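You operate a simulated robot arm through the tools that you are given. There is no shell and no other tool.

Carry out the task below with a simulated robot arm. There is one attempt and no reset: what you move stays moved.

Task
Brush the clots off the coarse strainer, then rinse it.
Fine: brush back on its spot, rinse under the bench tap, strainer on the draining slats, tap off. Set down upright: strainer brush. What is to be rubbed or washed off counts as gone when no trace of it is left.

The check looks at the end state, three seconds after you hand in, the way a careful person would. Anything else that was tipped, shoved, dropped, spilled or broken makes it a failure.

Robot
A 7-joint arm with a two-finger parallel gripper, fixed in place. Base frame: the origin is on the floor under the middle of its stand, x ahead of it, y to its left, z up; the work surface is at about z = 80. Readings come in cm, rad, newtons and seconds.
It reaches about 137.2 cm from its shoulder. Its first joint turns from -2.601 to 2.601 rad. Payload 3.43 kg.
The TCP is the grasp point between the finger pads, 3 cm short of the fingertips. In the tool frame z runs along the fingers and y along their closing line. Largest opening 9.4 cm; finger width 2.8, thickness 1; the body of the gripper, 5 by 9.6 cm, starts 5.5 cm behind the TCP.
Orientation is that of the tool frame in the base frame, as [roll, pitch, yaw] about the fixed x, y, z axes, in that order (R = Rz(yaw) Ry(pitch) Rx(roll)). With the fingers straight down and closing along the base's y, the tool's x points along the base's -x, its y along +y and its z along -z.

Tools
- The arm moves only by the tool nudge_tool. Its argument "moves" is a list of rows, each an object (a shift or turn left out is 0, a gripper value left out holds the last) with "claw": the gripper command, from -1 (shut) to 1 (fully open), values between in proportion; "travel": the shift along the tool's x, y, z in cm, a list of three; "rot": the turn, a rotation vector about the tool's x, y, z in rad, a list of three. In form: [{"claw": claw, "travel": [dx, dy, dz], "rot": [wx, wy, wz]}, ...]. A call has 1 to 20 rows; each row is the pose to reach, as a shift and turn from the pose commanded when the call began, along the tool's axes at that moment. Rows are played at 5 a second. More than 5 cm and 0.15 rad between two rows, or a gripper value outside its range, and nothing of the call is played. Where a pose cannot be reached the arm comes as near as it can. A force on the tool above 40 N (or 10 N above the force at the start of the call, whichever is more), or a blocked arm, ends the call early, and 0.2 s more pass. Each finger travels about 4.5 cm/s and halts on what it meets, pressing with about 43 N; the grip force reading is that of the motor and also rises with nothing between the fingers. The clock runs only during rows and for 0.2 s after the last one: add rows that repeat a pose to give the fingers time. The reply holds the time, the measured pose of the TCP, the force on the tool along the base axes, the opening and the grip force, in the units named above and with some noise, with the torque about the TCP (base axes, N m) and any sound that the robot's microphone picked up, and new pictures: "pictures" is both (left out), scene, wrist or none.
- Cameras (640 x 400 px; columns grow to the right, rows downward): "scene" is fixed at [40.13, 50.04, 143.6]; the picture's right is [1.00, -0.02, 0.00], its down [-0.01, -0.58, -0.82] and it looks along [0.02, 0.82, -0.58] (base axes); focal length 214 px, centre (320, 200). "wrist" rides on the gripper at [7.6, 1.4, -10.3] in the tool frame; the picture's right is [-0.18, 0.98, 0.00], its down [-0.75, -0.14, -0.64] and it looks along [-0.63, -0.12, 0.77] (tool axes); focal length 243 px, centre (320, 200). There is no depth. A picture from a camera that has moved, and an enlarged one, comes with that camera's place and axes in the base frame and with its lens.
- enlarge(camera, box): a new picture of the part [left, top, right, bottom] of that camera's present view, enlarged. The clock stands still meanwhile.
- sign_off(): hands the job in; it is judged then, once.

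Places have to be worked out from the pictures, the camera data and where the tool is seen. Open the gripper and draw the arm clear of the work before you hand the job in, unless the task says otherwise.

The tools are called after ">>>" as name(argument=value, ...) on one line, values as JSON. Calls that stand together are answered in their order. nudge_tool: Moves the arm, as the interface text tells. Its arguments: {"type":"object","properties":{"moves":{"type":"array","items":{"type":"object","properties":{"claw":{"type":"number"},"travel":{"type":"array","items":{"type":"number"}},"rot":{"type":"array","items":{"type":"number"}}}}},"pictures":{"type":"string","enum":["both","scene","wrist","none"]}},"required":["moves"]} The other tools are called the same way: enlarge (camera, box) takes an enlarged picture of a part of a camera's view; sign_off () hands the job in.

At the start:

```text
t: 0.0
ee_pos: [27.01, 94.98, 126.47]
ee_rot: [3.136, 0.002, -3.142]
contact_force: [0.0, -0.3, 0.0]
torque: [-0.01, 0.04, 0.01]
opening: 9.38
gripper_force: 0.0
```

scene: 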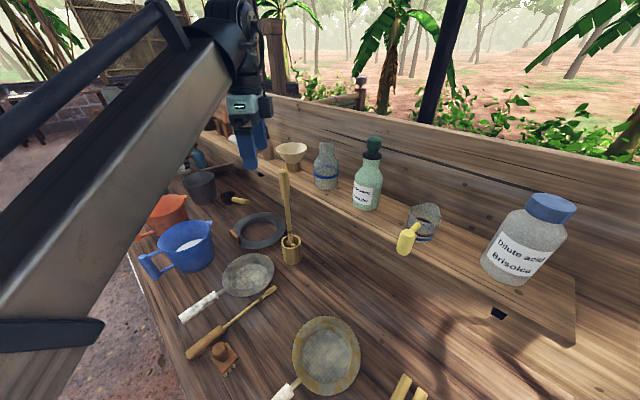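
wrist: 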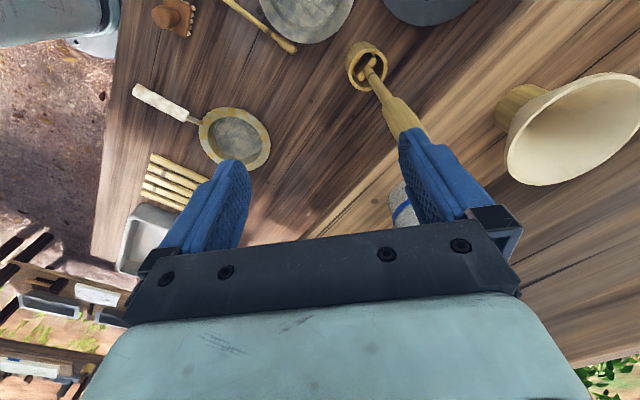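

The pictures show two strainers (one near the middle, one nearer the camera), a wooden knobbed brush and slats at the edge. I'll look closer before I move anything.

>>> enlarge(camera="scene", box=[160, 240, 440, 400])

>>> enlarge(camera="scene", box=[120, 130, 340, 290])

>>> enlarge(camera="scene", box=[380, 180, 600, 400])

>>> enlarge(camera="wrist", box=[80, 0, 400, 300])

```text
2.29 times, centred on (300, 320) of scene
camera zoom: at [40.13, 50.04, 143.6], right [1.0, -0.02, 0.0], down [-0.01, -0.58, -0.82], along [0.02, 0.82, -0.58], focal length 490 px, centre (366, -74)
```

zoom: 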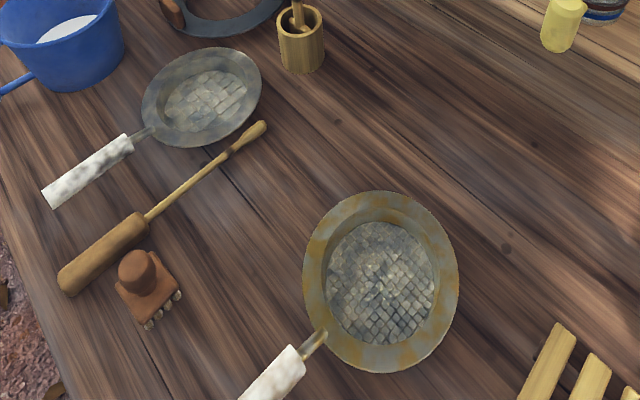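

```text
2.50 times, centred on (230, 210) of scene
camera zoom: at [40.13, 50.04, 143.6], right [1.0, -0.02, 0.0], down [-0.01, -0.58, -0.82], along [0.02, 0.82, -0.58], focal length 536 px, centre (545, 175)
```

zoom: 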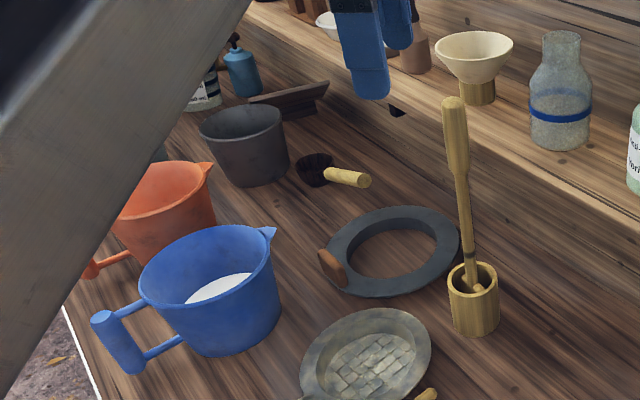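

```text
1.82 times, centred on (490, 290) of scene
camera zoom: at [40.13, 50.04, 143.6], right [1.0, -0.02, 0.0], down [-0.01, -0.58, -0.82], along [0.02, 0.82, -0.58], focal length 390 px, centre (11, 36)
```

zoom: 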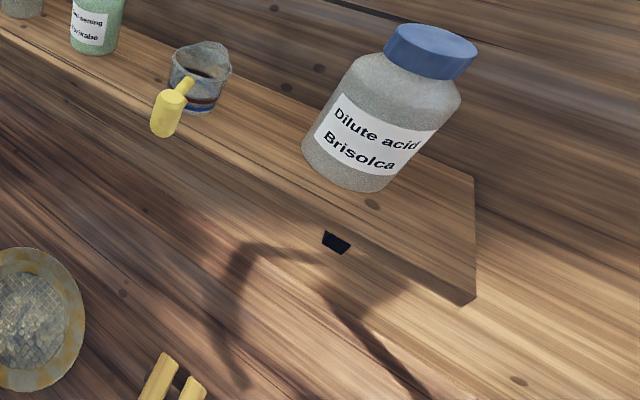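

```text
1.33 times, centred on (240, 150) of wrist
camera zoom: at [19.35, 96.4, 136.7], right [0.18, 0.98, 0.01], down [0.75, -0.14, 0.64], along [0.63, -0.11, -0.77], focal length 324 px, centre (427, 267)
```

zoom: 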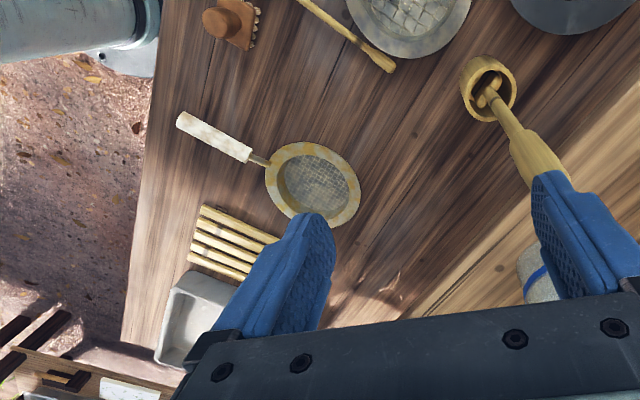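

The grey strainer looks to be near (17, 96), the rusty one near (43, 71), the knobbed brush near (17, 72), and the slats and basin further along at low y. I'll move the arm high along -y to view the basin and tap from above.

>>> nudge_tool(moves=[{"travel": [0, -4, 0]}, {"travel": [0, -8, 0]}, {"travel": [0, -12, 0]}, {"travel": [0, -16, 0]}, {"travel": [0, -20, 0]}, {"travel": [0, -24, 0]}, {"travel": [0, -28, 0]}, {"travel": [0, -32, 0]}, {"travel": [0, -36, 0]}, {"travel": [0, -40, 0]}, {"travel": [0, -44, 0]}, {"travel": [0, -48, 0]}])

```text
t: 2.6
ee_pos: [30.08, 54.35, 115.22]
ee_rot: [3.041, 0.043, 3.141]
contact_force: [-0.9, 0.9, 0.2]
torque: [-0.02, -0.02, 0.06]
opening: 9.43
gripper_force: 0.0
out of reach, approached as far as the arm can: row 1, 2, 3, 4, 5, 6, 7, 8, 9, 10, 11, 12
camera wrist: at [21.93, 54.71, 125.23], right [0.18, 0.98, 0.1], down [0.72, -0.21, 0.66], along [0.66, -0.04, -0.75], focal length 243 px, centre (320, 200)
```

scene: 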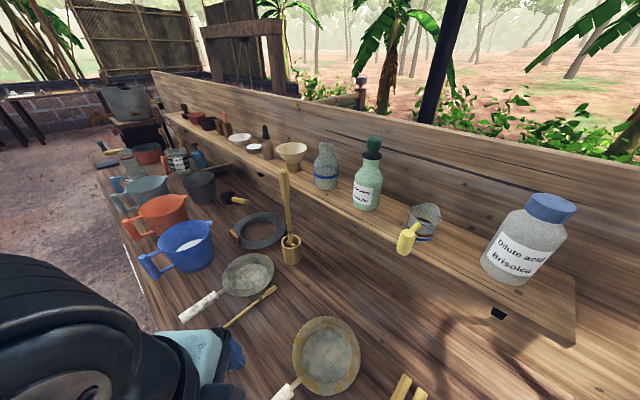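
wrist: 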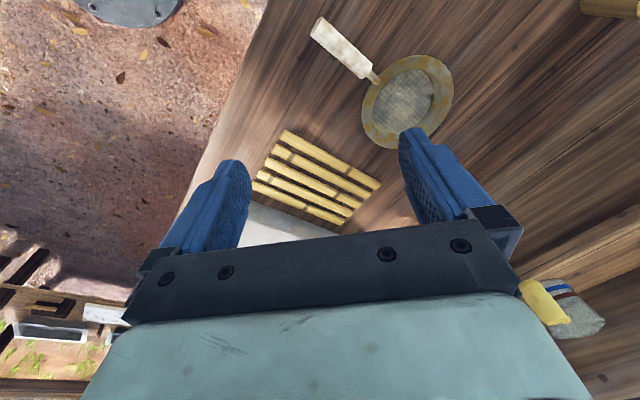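

The arm only partly followed, ending at about (30, 54, 115), and the basin is hidden behind the gripper. I'll send a null row to see which pose the next command counts from.

>>> nudge_tool(moves=[{"travel": [0, 0, 0]}, {"travel": [0, 0, 0]}], pictures="none")

>>> enlarge(camera="wrist", box=[230, 0, 480, 240])

>>> enlarge(camera="scene", box=[80, 80, 300, 280])

```text
t: 3.2
ee_pos: [30.12, 54.28, 115.3]
ee_rot: [3.042, 0.043, 3.142]
contact_force: [0.0, -0.2, -0.9]
torque: [-0.01, -0.02, 0.03]
opening: 9.38
gripper_force: 0.1
```

```text
1.67 times, centred on (355, 120) of wrist
camera zoom: at [21.96, 54.74, 125.26], right [0.18, 0.98, 0.1], down [0.72, -0.21, 0.66], along [0.66, -0.04, -0.75], focal length 404 px, centre (262, 333)
```

zoom: 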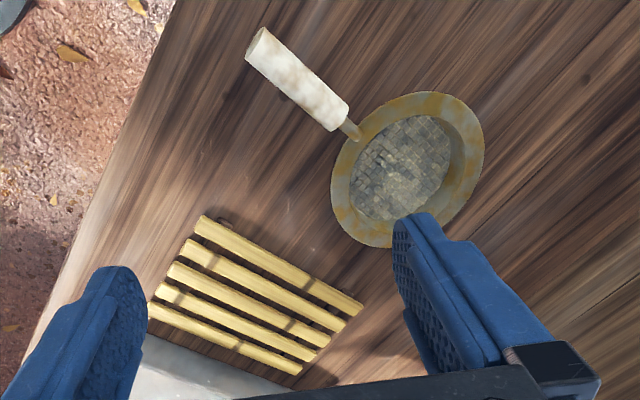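

```text
2.00 times, centred on (190, 180) of scene
camera zoom: at [40.13, 50.04, 143.6], right [1.0, -0.02, 0.0], down [-0.01, -0.58, -0.82], along [0.02, 0.82, -0.58], focal length 429 px, centre (580, 240)
```

zoom: 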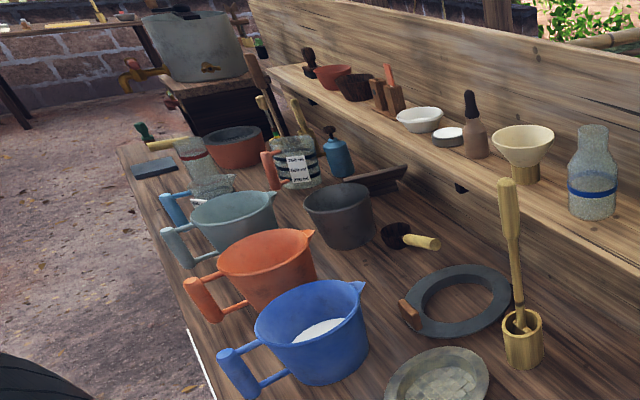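

The command base follows the reached pose. I'll swing towards (73, 65, 122) with the gripper turned 90°, so the wrist camera looks along -y at the basin.

>>> nudge_tool(moves=[{"travel": [-3.61, 0.93, -0.34], "rot": [0.009, -0.004, 0.131]}, {"travel": [-7.22, 1.85, -0.68], "rot": [0.019, -0.007, 0.262]}, {"travel": [-10.8, 2.8, -1.0], "rot": [0.028, -0.011, 0.393]}, {"travel": [-14.4, 3.7, -1.35], "rot": [0.037, -0.015, 0.524]}, {"travel": [-18.0, 4.6, -1.7], "rot": [0.047, -0.018, 0.655]}, {"travel": [-21.6, 5.5, -2.0], "rot": [0.056, -0.022, 0.786]}, {"travel": [-25.3, 6.5, -2.4], "rot": [0.065, -0.026, 0.916]}, {"travel": [-28.9, 7.4, -2.7], "rot": [0.075, -0.029, 1.047]}, {"travel": [-32.5, 8.3, -3.0], "rot": [0.084, -0.033, 1.178]}, {"travel": [-36.1, 9.3, -3.4], "rot": [0.093, -0.037, 1.309]}, {"travel": [-39.7, 10.2, -3.7], "rot": [0.103, -0.04, 1.44]}, {"travel": [-43.3, 11.1, -4.06], "rot": [0.112, -0.044, 1.571]}])

```text
t: 5.8
ee_pos: [73.39, 64.97, 122.31]
ee_rot: [3.139, 0.001, 1.568]
contact_force: [0.0, 0.5, 0.8]
torque: [0.01, -0.06, -0.02]
opening: 9.4
gripper_force: 0.1
camera wrist: at [74.72, 72.59, 132.57], right [0.98, -0.19, 0.0], down [-0.14, -0.75, 0.64], along [-0.12, -0.63, -0.77], focal length 243 px, centre (320, 200)
```

scene: 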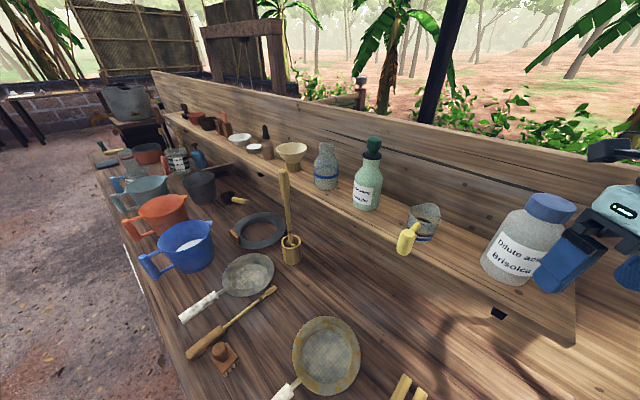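
wrist: 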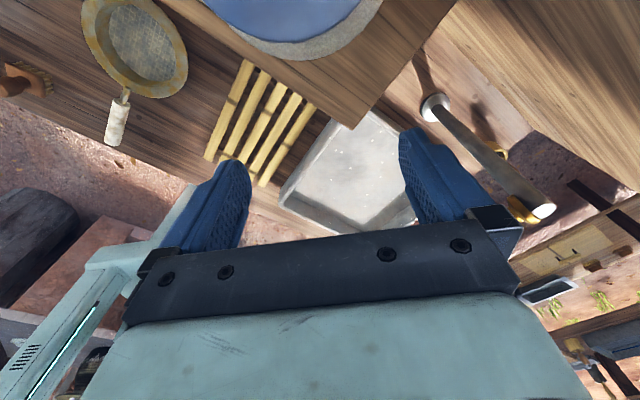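

The basin, the slats and a post on the right that must be the tap are now in view. I'll zoom into them.

>>> enlarge(camera="wrist", box=[380, 50, 640, 280])

>>> enlarge(camera="wrist", box=[180, 30, 440, 250])

>>> enlarge(camera="wrist", box=[0, 0, 240, 180])

>>> enlarge(camera="scene", box=[400, 140, 640, 330])

```text
1.74 times, centred on (510, 165) of wrist
camera zoom: at [74.72, 72.59, 132.57], right [0.98, -0.19, 0.0], down [-0.14, -0.75, 0.64], along [-0.12, -0.63, -0.77], focal length 422 px, centre (-10, 261)
```

zoom: 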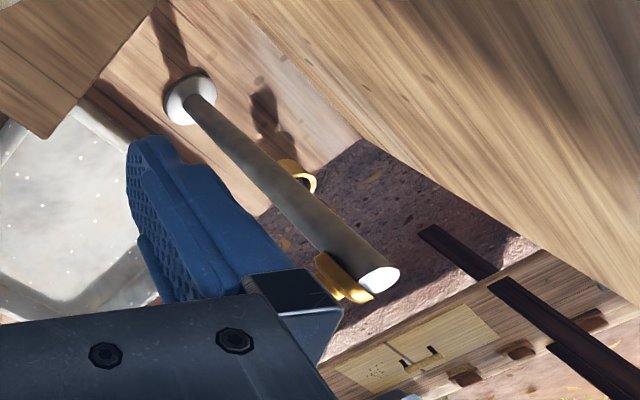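

```text
1.82 times, centred on (310, 140) of wrist
camera zoom: at [74.72, 72.59, 132.57], right [0.98, -0.19, 0.0], down [-0.14, -0.75, 0.64], along [-0.12, -0.63, -0.77], focal length 441 px, centre (338, 309)
```

zoom: 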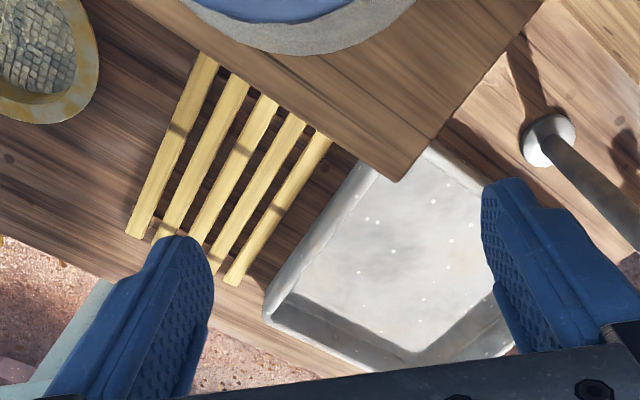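

```text
2.22 times, centred on (120, 90) of wrist
camera zoom: at [74.72, 72.59, 132.57], right [0.98, -0.19, 0.0], down [-0.14, -0.75, 0.64], along [-0.12, -0.63, -0.77], focal length 539 px, centre (764, 444)
```

zoom: 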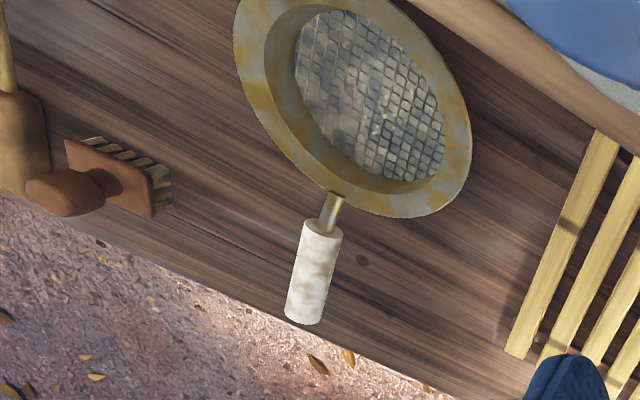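

```text
2.11 times, centred on (520, 235) of scene
camera zoom: at [40.13, 50.04, 143.6], right [1.0, -0.02, 0.0], down [-0.01, -0.58, -0.82], along [0.02, 0.82, -0.58], focal length 452 px, centre (-101, 126)
```

zoom: 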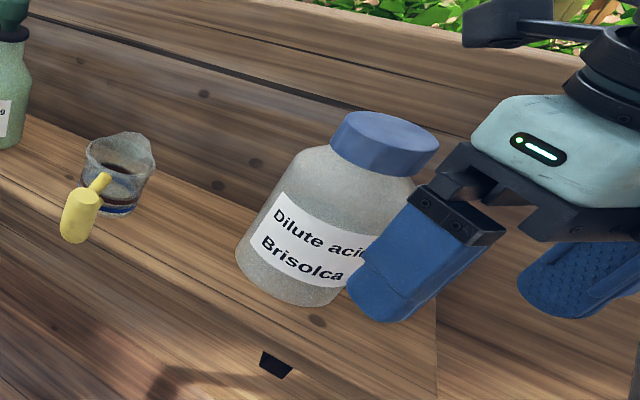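

The shelf carrying the acid bottle is raised to about z = 109, and its front edge is right next to the gripper, so I'll draw away from it. The bench runs about 43° to the base axes. I'll go to roughly (48, 58, 120) and turn the camera along the bench towards the tap.

>>> nudge_tool(moves=[{"travel": [-3.5, -1, -1]}, {"travel": [-7, -2, -1.7]}, {"travel": [-10.5, -3.4, -1.7]}, {"travel": [-10, -7, -1], "rot": [0, 0, -0.136]}, {"travel": [-9.5, -11, 0], "rot": [0, 0, -0.272]}, {"travel": [-9, -15, 1], "rot": [0, 0, -0.408]}, {"travel": [-8.5, -19, 1.5], "rot": [0, 0, -0.544]}, {"travel": [-8, -22, 2], "rot": [0, 0, -0.68]}, {"travel": [-7, -25.4, 2.3], "rot": [0, 0, -0.816]}])

```text
t: 7.8
ee_pos: [48.82, 58.99, 117.41]
ee_rot: [3.107, -0.005, 2.387]
contact_force: [0.7, 0.2, 0.1]
torque: [0.01, 0.01, 0.04]
opening: 9.4
gripper_force: 0.0
out of reach, approached as far as the arm can: row 2, 3, 4, 5, 6, 7, 8, 9
camera wrist: at [43.93, 64.99, 127.72], right [0.81, 0.59, 0.03], down [0.44, -0.64, 0.63], along [0.4, -0.5, -0.77], focal length 243 px, centre (320, 200)
```

scene: 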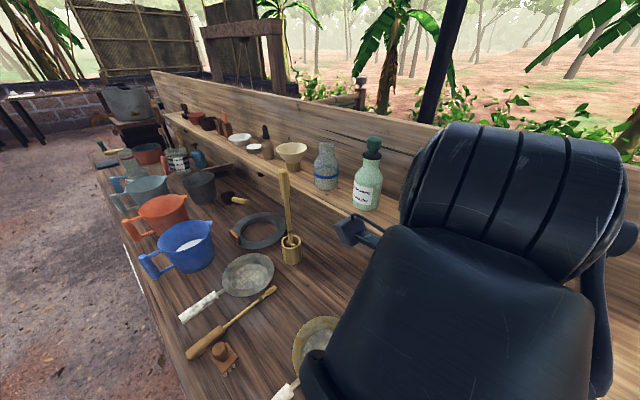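
wrist: 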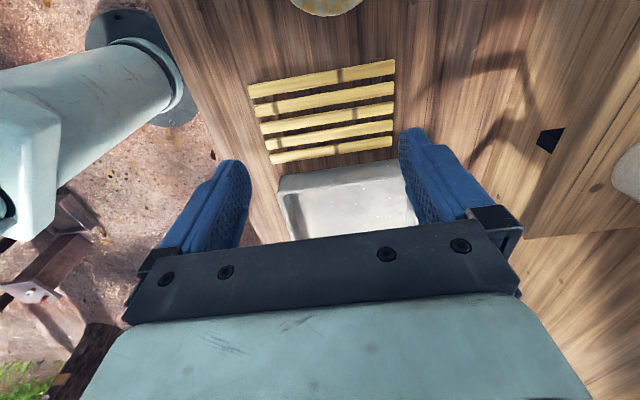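

The tool is now lined up with the bench, and the slats and basin lie straight ahead. I'll tilt the gripper so the wrist camera looks up along the bench at the tap.

>>> nudge_tool(moves=[{"travel": [0, 0, 1], "rot": [0, -0.14, 0]}, {"travel": [0, 0, 2], "rot": [0, -0.28, 0]}, {"travel": [0, 0, 3], "rot": [0, -0.42, 0]}, {"travel": [0, 0, 4], "rot": [0, -0.56, 0]}, {"travel": [0, 0, 5], "rot": [0, -0.7, 0]}])

```text
t: 9.0
ee_pos: [48.97, 59.09, 112.25]
ee_rot: [3.133, 0.705, 2.383]
contact_force: [0.0, 0.1, -0.2]
torque: [0.0, 0.04, 0.0]
opening: 9.39
gripper_force: 0.0
out of reach, approached as far as the arm can: row 1, 2, 3, 4
camera wrist: at [40.78, 68.62, 115.22], right [0.77, 0.62, 0.13], down [0.02, -0.22, 0.98], along [0.63, -0.75, -0.18], focal length 243 px, centre (320, 200)
```

scene: 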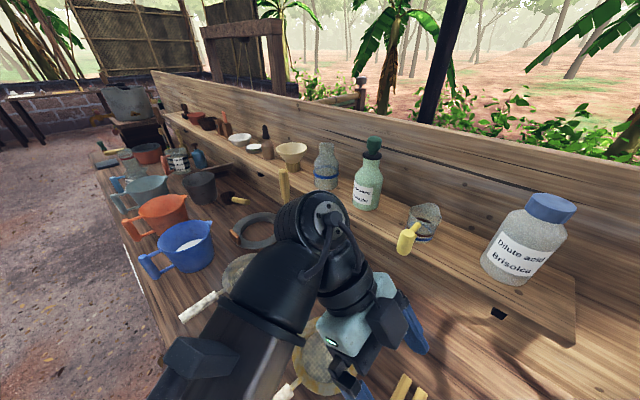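
wrist: 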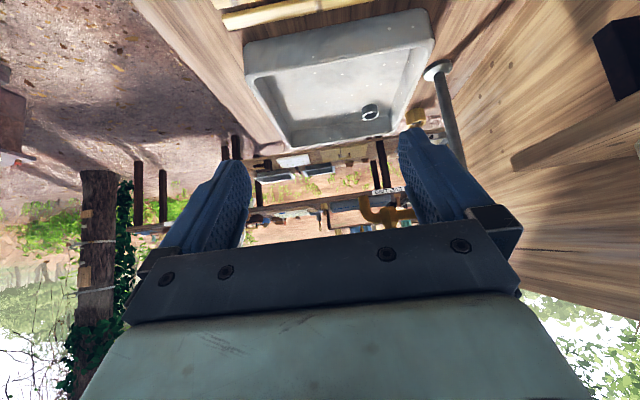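

The picture is upside down, with higher things lower in it. The pipe and brass fittings show beside the right finger, so I'll enlarge that area.

>>> enlarge(camera="wrist", box=[230, 0, 540, 260])

>>> enlarge(camera="wrist", box=[330, 80, 490, 250])

```text
1.54 times, centred on (385, 130) of wrist
camera zoom: at [40.78, 68.62, 115.22], right [0.77, 0.62, 0.13], down [0.02, -0.22, 0.98], along [0.63, -0.75, -0.18], focal length 373 px, centre (220, 308)
```

zoom: 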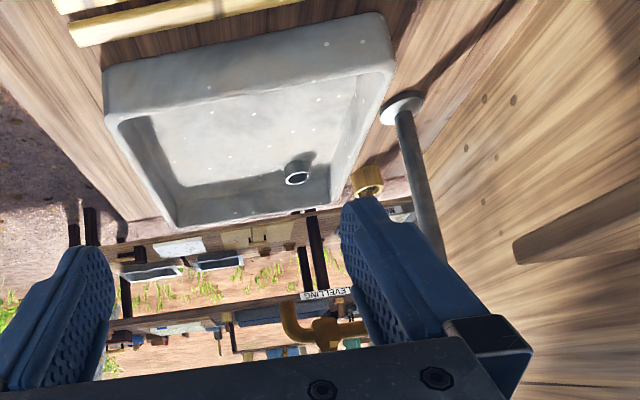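

```text
2.35 times, centred on (410, 165) of wrist
camera zoom: at [40.78, 68.62, 115.22], right [0.77, 0.62, 0.13], down [0.02, -0.22, 0.98], along [0.63, -0.75, -0.18], focal length 571 px, centre (108, 282)
```

zoom: 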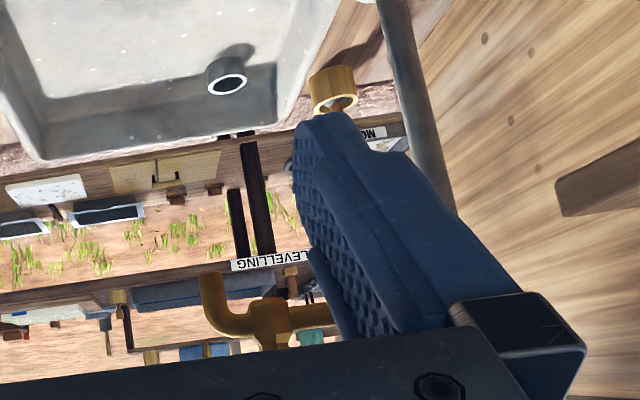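

The right finger covers the tap head. I'll shut the fingers and tilt a bit further so the spout and lever come into the clear.

>>> nudge_tool(moves=[{"claw": -1, "rot": [0, -0.1, 0]}, {"claw": -1, "rot": [0, -0.2, 0]}, {"claw": -1, "rot": [0, -0.2, 0]}, {"claw": -1, "rot": [0, -0.2, 0]}, {"claw": -1, "rot": [0, -0.2, 0]}, {"claw": -1, "rot": [0, -0.2, 0]}], pictures="wrist")

>>> enlarge(camera="wrist", box=[330, 0, 530, 240])

```text
t: 10.4
ee_pos: [48.93, 59.11, 112.37]
ee_rot: [-3.141, 0.9, 2.384]
contact_force: [0.4, -0.3, 0.1]
torque: [0.01, 0.02, -0.01]
opening: 0.0
gripper_force: 26.1
camera wrist: at [40.59, 68.94, 112.74], right [0.76, 0.64, 0.14], down [-0.12, -0.08, 0.99], along [0.64, -0.77, 0.02], focal length 243 px, centre (320, 200)
```

wrist: 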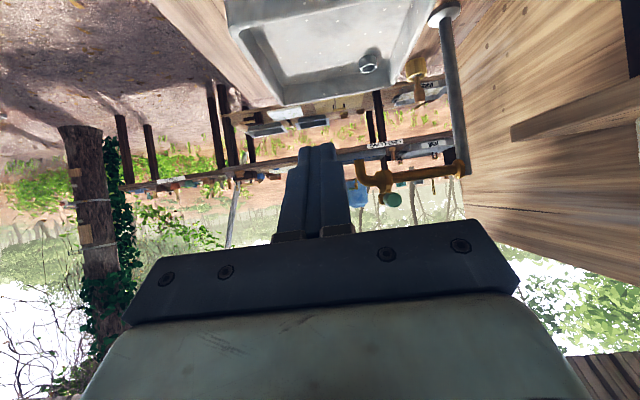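

```text
1.67 times, centred on (430, 120) of wrist
camera zoom: at [40.59, 68.94, 112.74], right [0.76, 0.64, 0.14], down [-0.12, -0.08, 0.99], along [0.64, -0.77, 0.02], focal length 404 px, centre (137, 333)
```

zoom: 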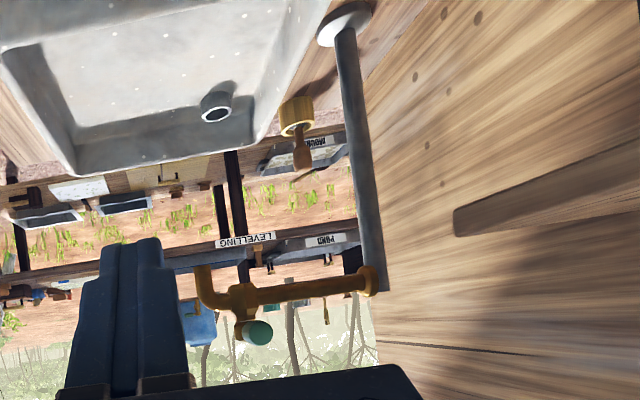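

Now it's clear: a brass arm runs from the pipe at about z = 111, with a valve near e2≈86 from the base, a down-pointing outlet, and a teal knob on top. I'll move closer along the bench to see how the knob is made.

>>> nudge_tool(moves=[{"travel": [-2.65, -0.5, 3.3]}, {"travel": [-5.3, -1, 6.6]}, {"travel": [-7.95, -1.5, 9.95]}, {"travel": [-10.6, -2, 13.3]}], pictures="wrist")

>>> enlarge(camera="wrist", box=[330, 60, 560, 250])

```text
t: 11.4
ee_pos: [59.8, 45.89, 112.26]
ee_rot: [3.141, 0.9, 2.385]
contact_force: [0.3, -0.3, 0.1]
torque: [-0.02, 0.01, 0.01]
opening: 0.0
gripper_force: 33.1
camera wrist: at [51.42, 55.71, 112.7], right [0.76, 0.64, 0.14], down [-0.12, -0.08, 0.99], along [0.64, -0.77, 0.02], focal length 243 px, centre (320, 200)
```

wrist: 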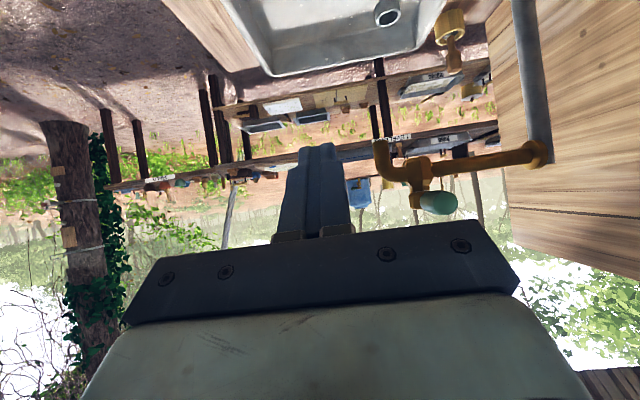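

```text
2.11 times, centred on (445, 155) of wrist
camera zoom: at [51.42, 55.71, 112.7], right [0.76, 0.64, 0.14], down [-0.12, -0.08, 0.99], along [0.64, -0.77, 0.02], focal length 511 px, centre (57, 295)
```

zoom: 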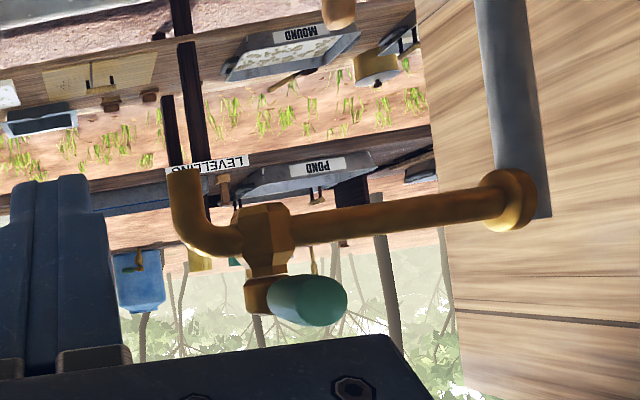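

The tap has a short teal quarter-turn lever on top of the valve, pivoting near (83.6, 38.5, 115) and pointing back along the bench. Next I'll straighten the gripper and hover near the rusty strainer to look at its mesh up close.

>>> nudge_tool(moves=[{"travel": [2.86, 0.73, -2.7], "rot": [0, 0.1, 0]}, {"travel": [5.72, 1.46, -5.4], "rot": [0, 0.2, 0]}, {"travel": [8.57, 2.2, -8.1], "rot": [0, 0.3, 0]}, {"travel": [11.43, 2.93, -10.8], "rot": [0, 0.4, 0]}, {"travel": [14.29, 3.66, -13.5], "rot": [0, 0.5, 0]}, {"travel": [17.14, 4.4, -16.2], "rot": [0, 0.6, 0]}, {"travel": [20.0, 5.13, -18.9], "rot": [0, 0.7, 0]}, {"travel": [22.86, 5.86, -21.6], "rot": [0, 0.8, 0]}, {"travel": [25.7, 6.6, -24.3], "rot": [0, 0.9, 0]}], pictures="wrist")

>>> enlarge(camera="wrist", box=[200, 0, 480, 200])

```text
t: 13.4
ee_pos: [39.02, 74.92, 107.22]
ee_rot: [3.141, 0.001, 2.383]
contact_force: [-0.2, 0.8, -0.2]
torque: [-0.01, 0.04, 0.0]
opening: 0.0
gripper_force: 32.9
camera wrist: at [34.51, 81.12, 117.54], right [0.81, 0.59, 0.0], down [0.45, -0.62, 0.64], along [0.38, -0.52, -0.77], focal length 243 px, centre (320, 200)
```

wrist: 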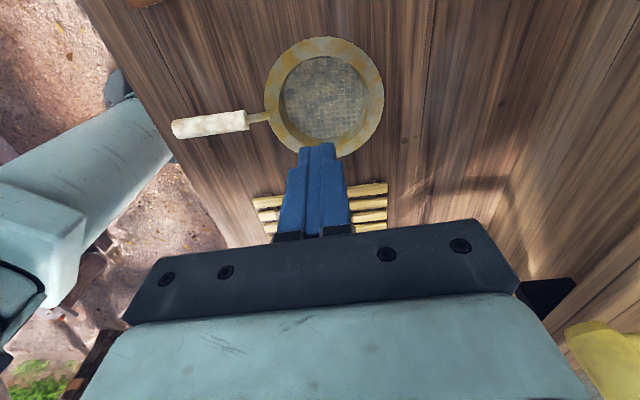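

```text
2.00 times, centred on (340, 100) of wrist
camera zoom: at [34.51, 81.12, 117.54], right [0.81, 0.59, 0.0], down [0.45, -0.62, 0.64], along [0.38, -0.52, -0.77], focal length 485 px, centre (280, 400)
```

zoom: 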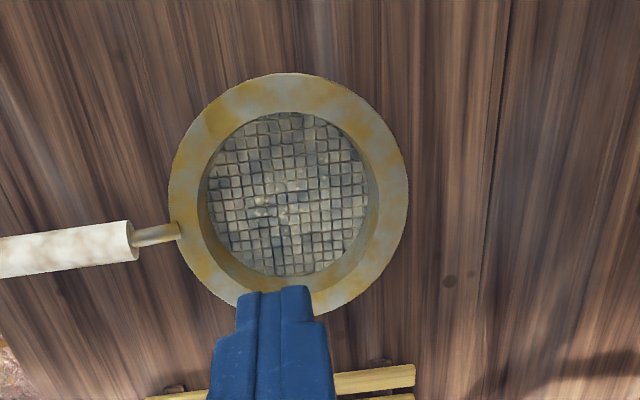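

The rusty strainer's mesh has about a dozen cells across with some pale patches. I'll magnify it more.

>>> enlarge(camera="wrist", box=[265, 35, 385, 155])

>>> enlarge(camera="scene", box=[205, 240, 295, 310])

>>> enlarge(camera="scene", box=[285, 310, 375, 400])

```text
3.33 times, centred on (325, 95) of wrist
camera zoom: at [34.51, 81.12, 117.54], right [0.81, 0.59, 0.0], down [0.45, -0.62, 0.64], along [0.38, -0.52, -0.77], focal length 809 px, centre (303, 550)
```

zoom: 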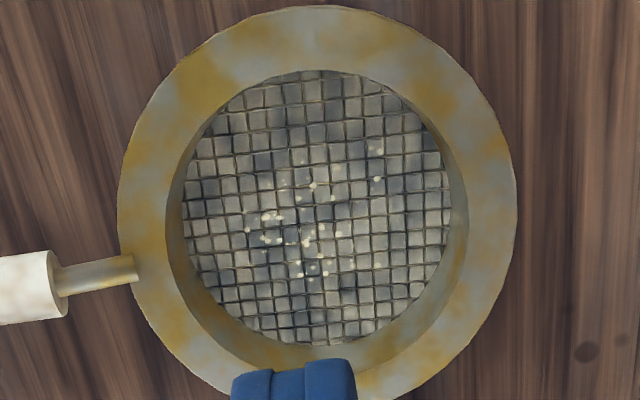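

```text
5.71 times, centred on (250, 275) of scene
camera zoom: at [40.13, 50.04, 143.6], right [1.0, -0.02, 0.0], down [-0.01, -0.58, -0.82], along [0.02, 0.82, -0.58], focal length 1226 px, centre (720, -229)
```

zoom: 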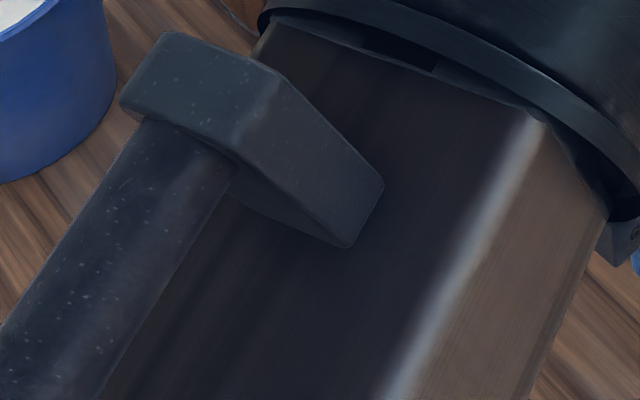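

```text
4.44 times, centred on (330, 355) of scene
camera zoom: at [40.13, 50.04, 143.6], right [1.0, -0.02, 0.0], down [-0.01, -0.58, -0.82], along [0.02, 0.82, -0.58], focal length 953 px, centre (276, -489)
```

zoom: 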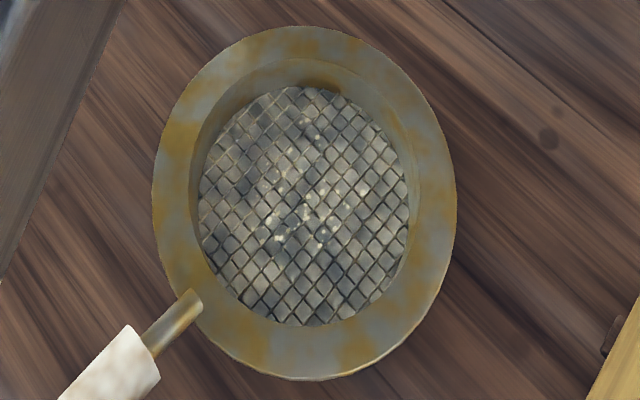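

The rusty strainer carries small pale clots on its mesh. To be sure which one is the coarse strainer, I'll hover near the grey one and compare.

>>> nudge_tool(moves=[{"travel": [4, -1, 0]}, {"travel": [8, -2, 0]}, {"travel": [12, -3, 0]}, {"travel": [16, -4, 0]}, {"travel": [20, -5, 0]}, {"travel": [24, -6, 0]}, {"travel": [28, -6, 0]}, {"travel": [32, -6, 0]}], pictures="both")

>>> enlarge(camera="wrist", box=[200, 0, 480, 200])

```text
t: 15.2
ee_pos: [11.58, 92.41, 107.24]
ee_rot: [-3.141, 0.0, 2.384]
contact_force: [-0.1, 0.3, -0.2]
torque: [0.02, 0.02, 0.0]
opening: 0.0
gripper_force: 32.7
camera wrist: at [6.98, 98.74, 117.45], right [0.81, 0.59, 0.0], down [0.45, -0.62, 0.64], along [0.38, -0.52, -0.77], focal length 243 px, centre (320, 200)
```

scene: 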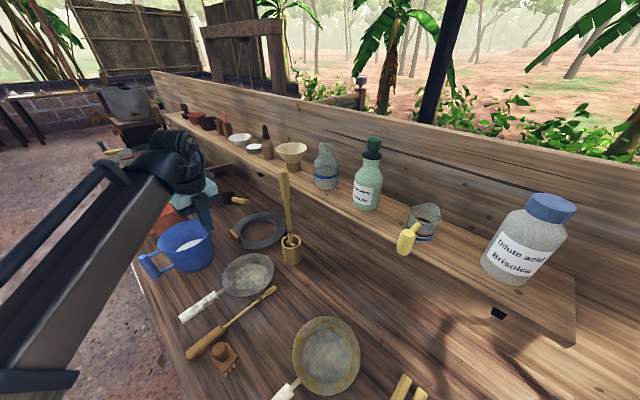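
wrist: 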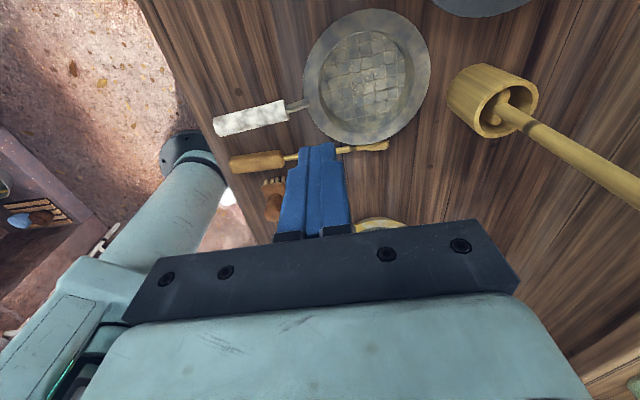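

```text
2.00 times, centred on (340, 100) of wrist
camera zoom: at [6.98, 98.74, 117.45], right [0.81, 0.59, 0.0], down [0.45, -0.62, 0.64], along [0.38, -0.52, -0.77], focal length 485 px, centre (280, 400)
```

zoom: 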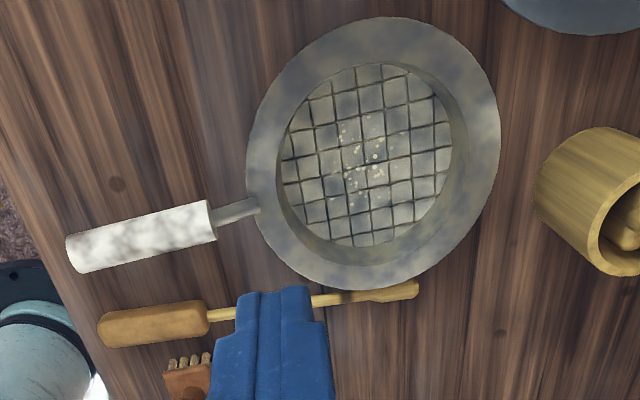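

The grey strainer has the wide mesh and also carries clots, so it is the coarse one. Now I'll look closely at the knobbed brush next to it.

>>> nudge_tool(moves=[{"travel": [-3, -2.5, 1]}, {"travel": [-6, -5, 2]}, {"travel": [-9, -8, 3]}, {"travel": [-12, -10.5, 4]}], pictures="wrist")

>>> enlarge(camera="wrist", box=[200, 0, 480, 200])

>>> enlarge(camera="scene", box=[170, 310, 270, 390])

>>> enlarge(camera="scene", box=[200, 170, 300, 260])

```text
t: 16.2
ee_pos: [12.99, 76.61, 103.25]
ee_rot: [3.141, 0.001, 2.384]
contact_force: [0.8, 1.3, 0.5]
torque: [-0.04, 0.01, -0.01]
opening: 0.01
gripper_force: 33.0
camera wrist: at [8.31, 82.81, 113.49], right [0.81, 0.59, 0.0], down [0.45, -0.62, 0.64], along [0.38, -0.52, -0.77], focal length 243 px, centre (320, 200)
```

wrist: 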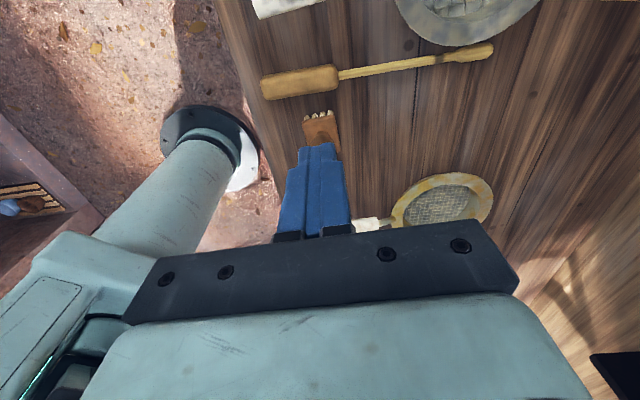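

```text
2.00 times, centred on (340, 100) of wrist
camera zoom: at [8.31, 82.81, 113.49], right [0.81, 0.59, 0.0], down [0.45, -0.62, 0.64], along [0.38, -0.52, -0.77], focal length 485 px, centre (280, 400)
```

zoom: 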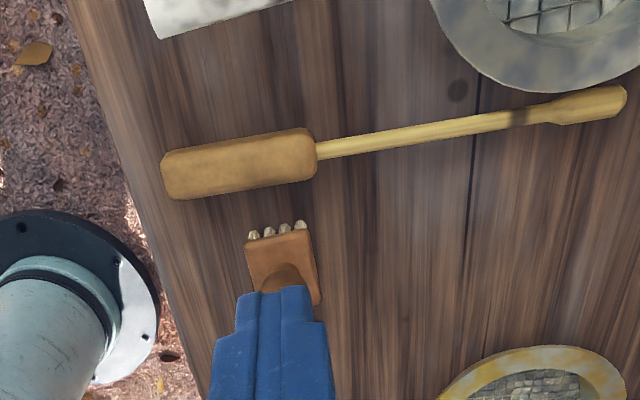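

```text
5.00 times, centred on (220, 350) of scene
camera zoom: at [40.13, 50.04, 143.6], right [1.0, -0.02, 0.0], down [-0.01, -0.58, -0.82], along [0.02, 0.82, -0.58], focal length 1072 px, centre (820, -550)
```

zoom: 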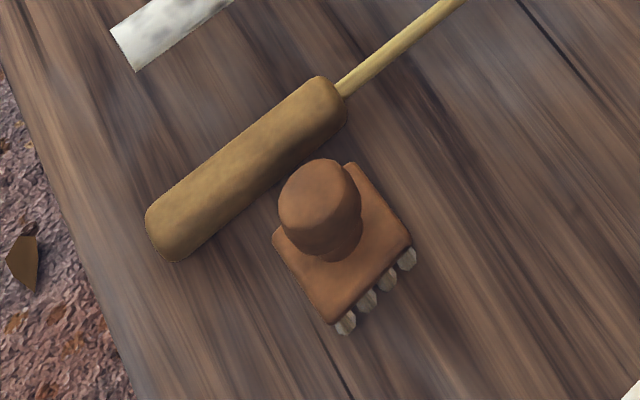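

```text
4.44 times, centred on (250, 215) of scene
camera zoom: at [40.13, 50.04, 143.6], right [1.0, -0.02, 0.0], down [-0.01, -0.58, -0.82], along [0.02, 0.82, -0.58], focal length 953 px, centre (631, 133)
```

zoom: 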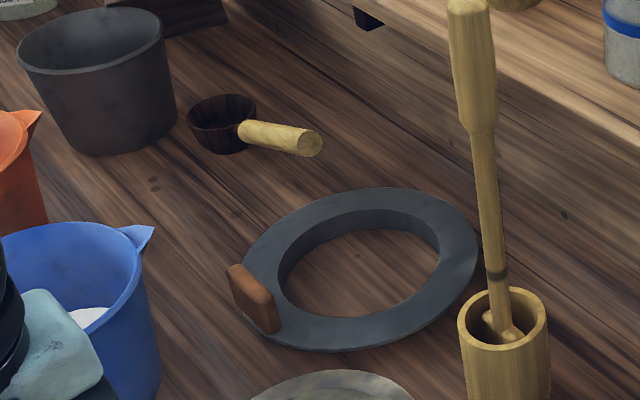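

The dark thing is a ladle, so the knobbed block with bristles is the strainer brush. It sits at about (18.0, 70.5), with its knob top near z = 88. I'll open the gripper to see the knob between the fingers and pin down its place.

>>> nudge_tool(moves=[{"claw": 1, "travel": [2, 0, 0]}, {"claw": 1, "travel": [4, 0, 0]}, {"claw": 1, "travel": [4, 0, 0]}, {"claw": 1, "travel": [4, 0, 0]}, {"claw": 1, "travel": [4, 0, 0]}, {"claw": 1, "travel": [4, 0, 0]}], pictures="wrist")

>>> enlarge(camera="wrist", box=[250, 60, 410, 220])

```text
t: 17.6
ee_pos: [10.18, 79.45, 103.38]
ee_rot: [-3.141, 0.003, 2.384]
contact_force: [-0.2, -0.8, 0.2]
torque: [0.0, -0.02, 0.01]
opening: 9.39
gripper_force: 0.0
camera wrist: at [5.57, 85.59, 113.56], right [0.81, 0.59, 0.0], down [0.45, -0.62, 0.64], along [0.38, -0.52, -0.77], focal length 243 px, centre (320, 200)
```

wrist: 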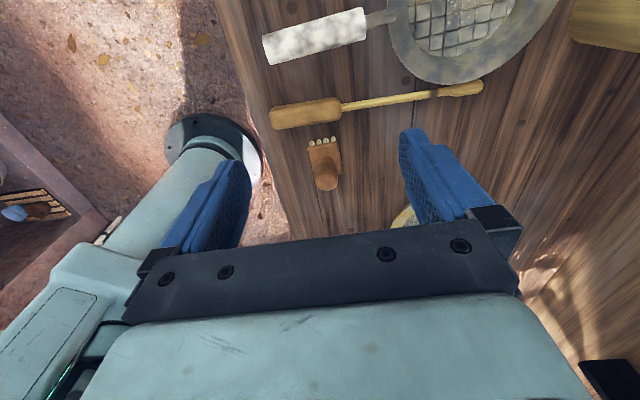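

```text
2.50 times, centred on (330, 140) of wrist
camera zoom: at [5.57, 85.59, 113.56], right [0.81, 0.59, 0.0], down [0.45, -0.62, 0.64], along [0.38, -0.52, -0.77], focal length 606 px, centre (295, 350)
```

zoom: 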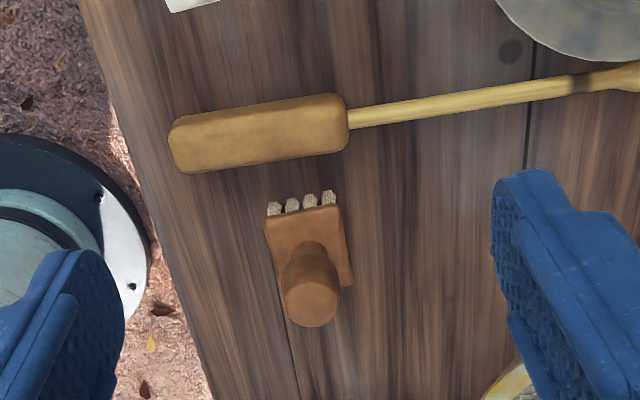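

Triangulating both views puts the brush centre at e1≈-36.3, e2≈63.65 in bench coordinates (about 17.4, 71.2), with the knob top at z≈87. I'll go above it and come down to z≈93 to check the alignment.

>>> nudge_tool(moves=[{"claw": 0.5, "travel": [-3.6, -0.36, 0]}, {"claw": 0.5, "travel": [-7.2, -0.7, 0]}, {"claw": 0.5, "travel": [-10.9, -1.07, 0]}, {"claw": 0.5, "travel": [-10.9, -1.07, 3.5]}, {"claw": 0.5, "travel": [-10.9, -1.07, 7]}, {"claw": 0.5, "travel": [-10.9, -1.07, 10]}])

>>> enlarge(camera="wrist", box=[220, 80, 420, 240])

>>> enlarge(camera="scene", box=[150, 250, 310, 390])

```text
t: 19.0
ee_pos: [17.31, 71.23, 93.39]
ee_rot: [3.141, -0.001, 2.385]
contact_force: [0.5, -0.2, -0.1]
torque: [0.01, -0.04, 0.0]
opening: 7.05
gripper_force: 0.1
camera wrist: at [12.75, 77.37, 103.61], right [0.81, 0.59, 0.0], down [0.45, -0.62, 0.64], along [0.38, -0.52, -0.77], focal length 243 px, centre (320, 200)
```

scene: 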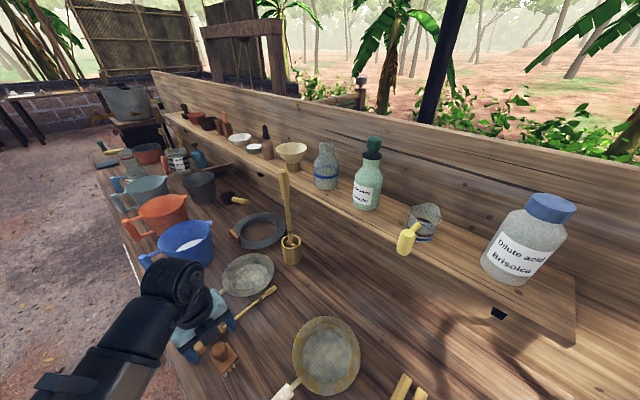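
wrist: 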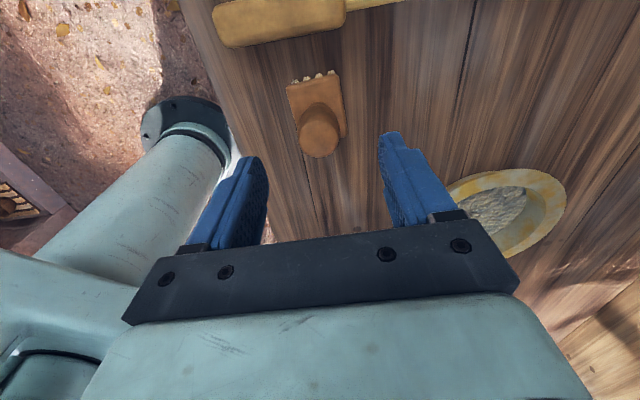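

```text
2.50 times, centred on (320, 160) of wrist
camera zoom: at [12.75, 77.37, 103.61], right [0.81, 0.59, 0.0], down [0.45, -0.62, 0.64], along [0.38, -0.52, -0.77], focal length 606 px, centre (320, 300)
```

zoom: 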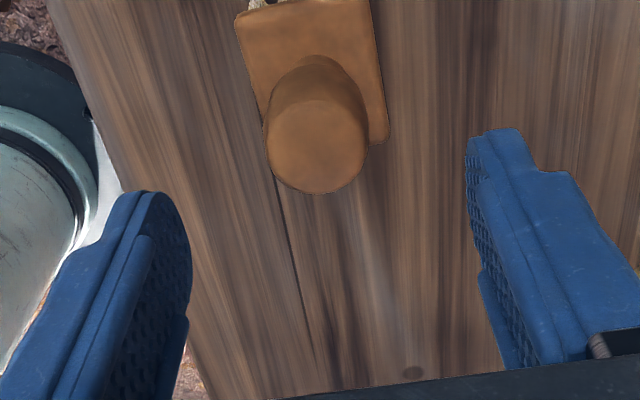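

```text
2.86 times, centred on (230, 320) of scene
camera zoom: at [40.13, 50.04, 143.6], right [1.0, -0.02, 0.0], down [-0.01, -0.58, -0.82], along [0.02, 0.82, -0.58], focal length 613 px, centre (577, -143)
```

zoom: 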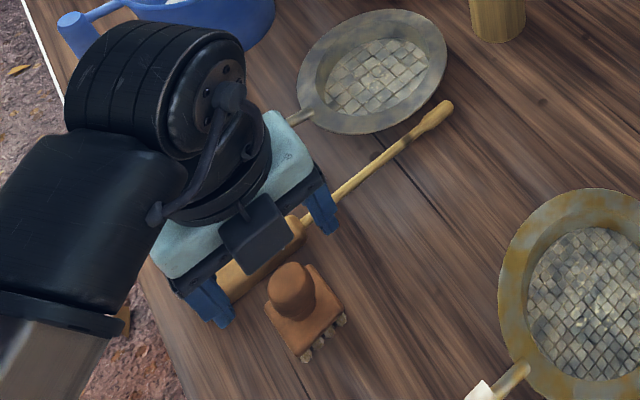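

The knob top computes to e1≈-36.2, e2≈63.5 right under the TCP, with a diameter of about 3 cm. I'll descend to z≈86.2 and close on it.

>>> nudge_tool(moves=[{"claw": 0.5, "travel": [0, 0, 2.5]}, {"claw": 0.5, "travel": [0, 0, 5]}, {"claw": 0.5, "travel": [0, 0, 6.2]}, {"claw": 0.5, "travel": [0, 0, 7.1]}, {"claw": 0.5, "travel": [0, 0, 7.1]}], pictures="wrist")

```text
t: 20.2
ee_pos: [17.37, 71.07, 86.17]
ee_rot: [3.141, 0.001, 2.383]
contact_force: [0.2, -0.3, 0.5]
torque: [-0.01, -0.02, 0.0]
opening: 7.03
gripper_force: 0.0
camera wrist: at [12.76, 77.32, 96.52], right [0.81, 0.59, 0.0], down [0.45, -0.62, 0.64], along [0.38, -0.52, -0.77], focal length 243 px, centre (320, 200)
```

wrist: 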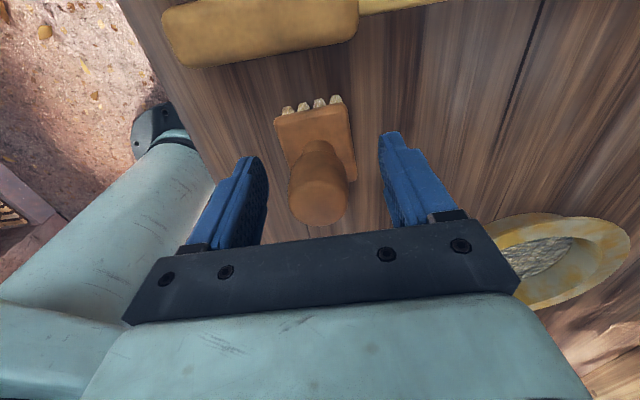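

The knob is centred between the fingers, so I'll close on it.

>>> nudge_tool(moves=[{"claw": -1}, {"claw": -1}, {"claw": -1}, {"claw": -1}, {"claw": -1}], pictures="wrist")

```text
t: 21.4
ee_pos: [17.41, 71.05, 86.37]
ee_rot: [-3.14, 0.004, 2.384]
contact_force: [-0.1, -0.2, -0.4]
torque: [0.02, 0.0, 0.0]
opening: 3.07
gripper_force: 43.4
camera wrist: at [12.76, 77.32, 96.54], right [0.81, 0.59, 0.0], down [0.45, -0.62, 0.64], along [0.38, -0.52, -0.77], focal length 243 px, centre (320, 200)
```

wrist: 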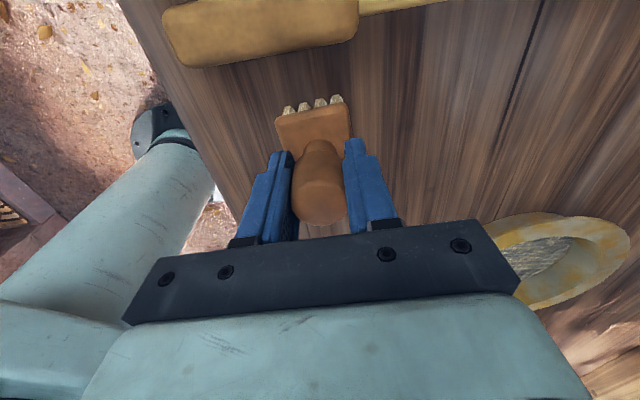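

The brush is gripped (opening 3.07 cm). Its resting pose is TCP (17.4, 71.05, 86.3) at yaw 2.384, so the bristle tips are about 6.3 cm below the TCP. I'll lift it and carry it to a viewing pose just short of the coarse strainer.

>>> nudge_tool(moves=[{"claw": -1, "travel": [0, 0, -2]}, {"claw": -1, "travel": [0, 0, -5]}, {"claw": -1, "travel": [0, 0, -9]}, {"claw": -1, "travel": [0, 0, -12]}, {"claw": -1, "travel": [4, 2.5, -13]}, {"claw": -1, "travel": [8, 5, -13]}, {"claw": -1, "travel": [12, 7.5, -13]}, {"claw": -1, "travel": [16, 10, -13]}, {"claw": -1, "travel": [20, 12, -13]}, {"claw": -1, "travel": [24, 14, -13]}])

>>> enlarge(camera="wrist", box=[240, 0, 480, 180])

>>> enlarge(camera="scene", box=[130, 180, 330, 340])

```text
t: 23.6
ee_pos: [9.6, 97.83, 99.53]
ee_rot: [-3.14, 0.002, 2.384]
contact_force: [-0.6, -0.7, 0.4]
torque: [0.04, -0.01, 0.01]
opening: 3.07
gripper_force: 42.5
camera wrist: at [4.95, 104.1, 109.75], right [0.81, 0.59, 0.0], down [0.45, -0.62, 0.64], along [0.38, -0.52, -0.77], focal length 243 px, centre (320, 200)
```

scene: 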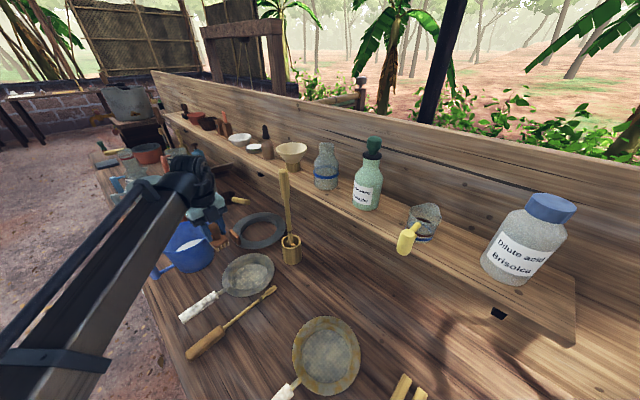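
wrist: 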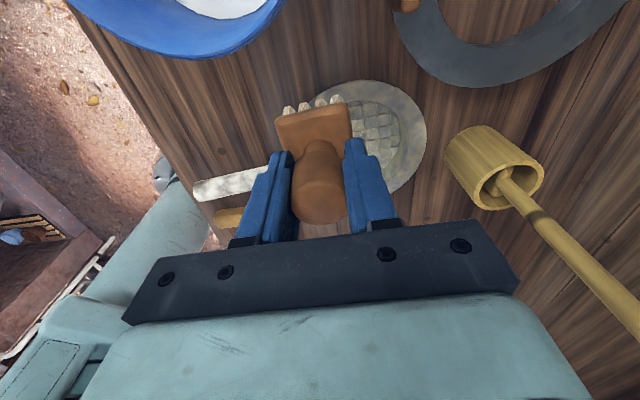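

```text
2.22 times, centred on (360, 90) of wrist
camera zoom: at [4.95, 104.1, 109.75], right [0.81, 0.59, 0.0], down [0.45, -0.62, 0.64], along [0.38, -0.52, -0.77], focal length 539 px, centre (231, 444)
```

zoom: 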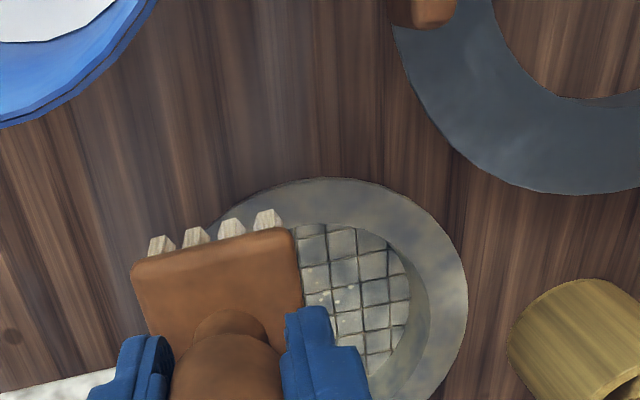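

```text
2.50 times, centred on (230, 260) of scene
camera zoom: at [40.13, 50.04, 143.6], right [1.0, -0.02, 0.0], down [-0.01, -0.58, -0.82], along [0.02, 0.82, -0.58], focal length 536 px, centre (545, 50)
```

zoom: 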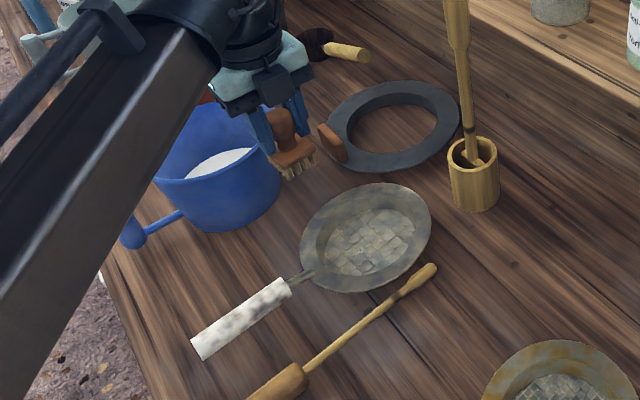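

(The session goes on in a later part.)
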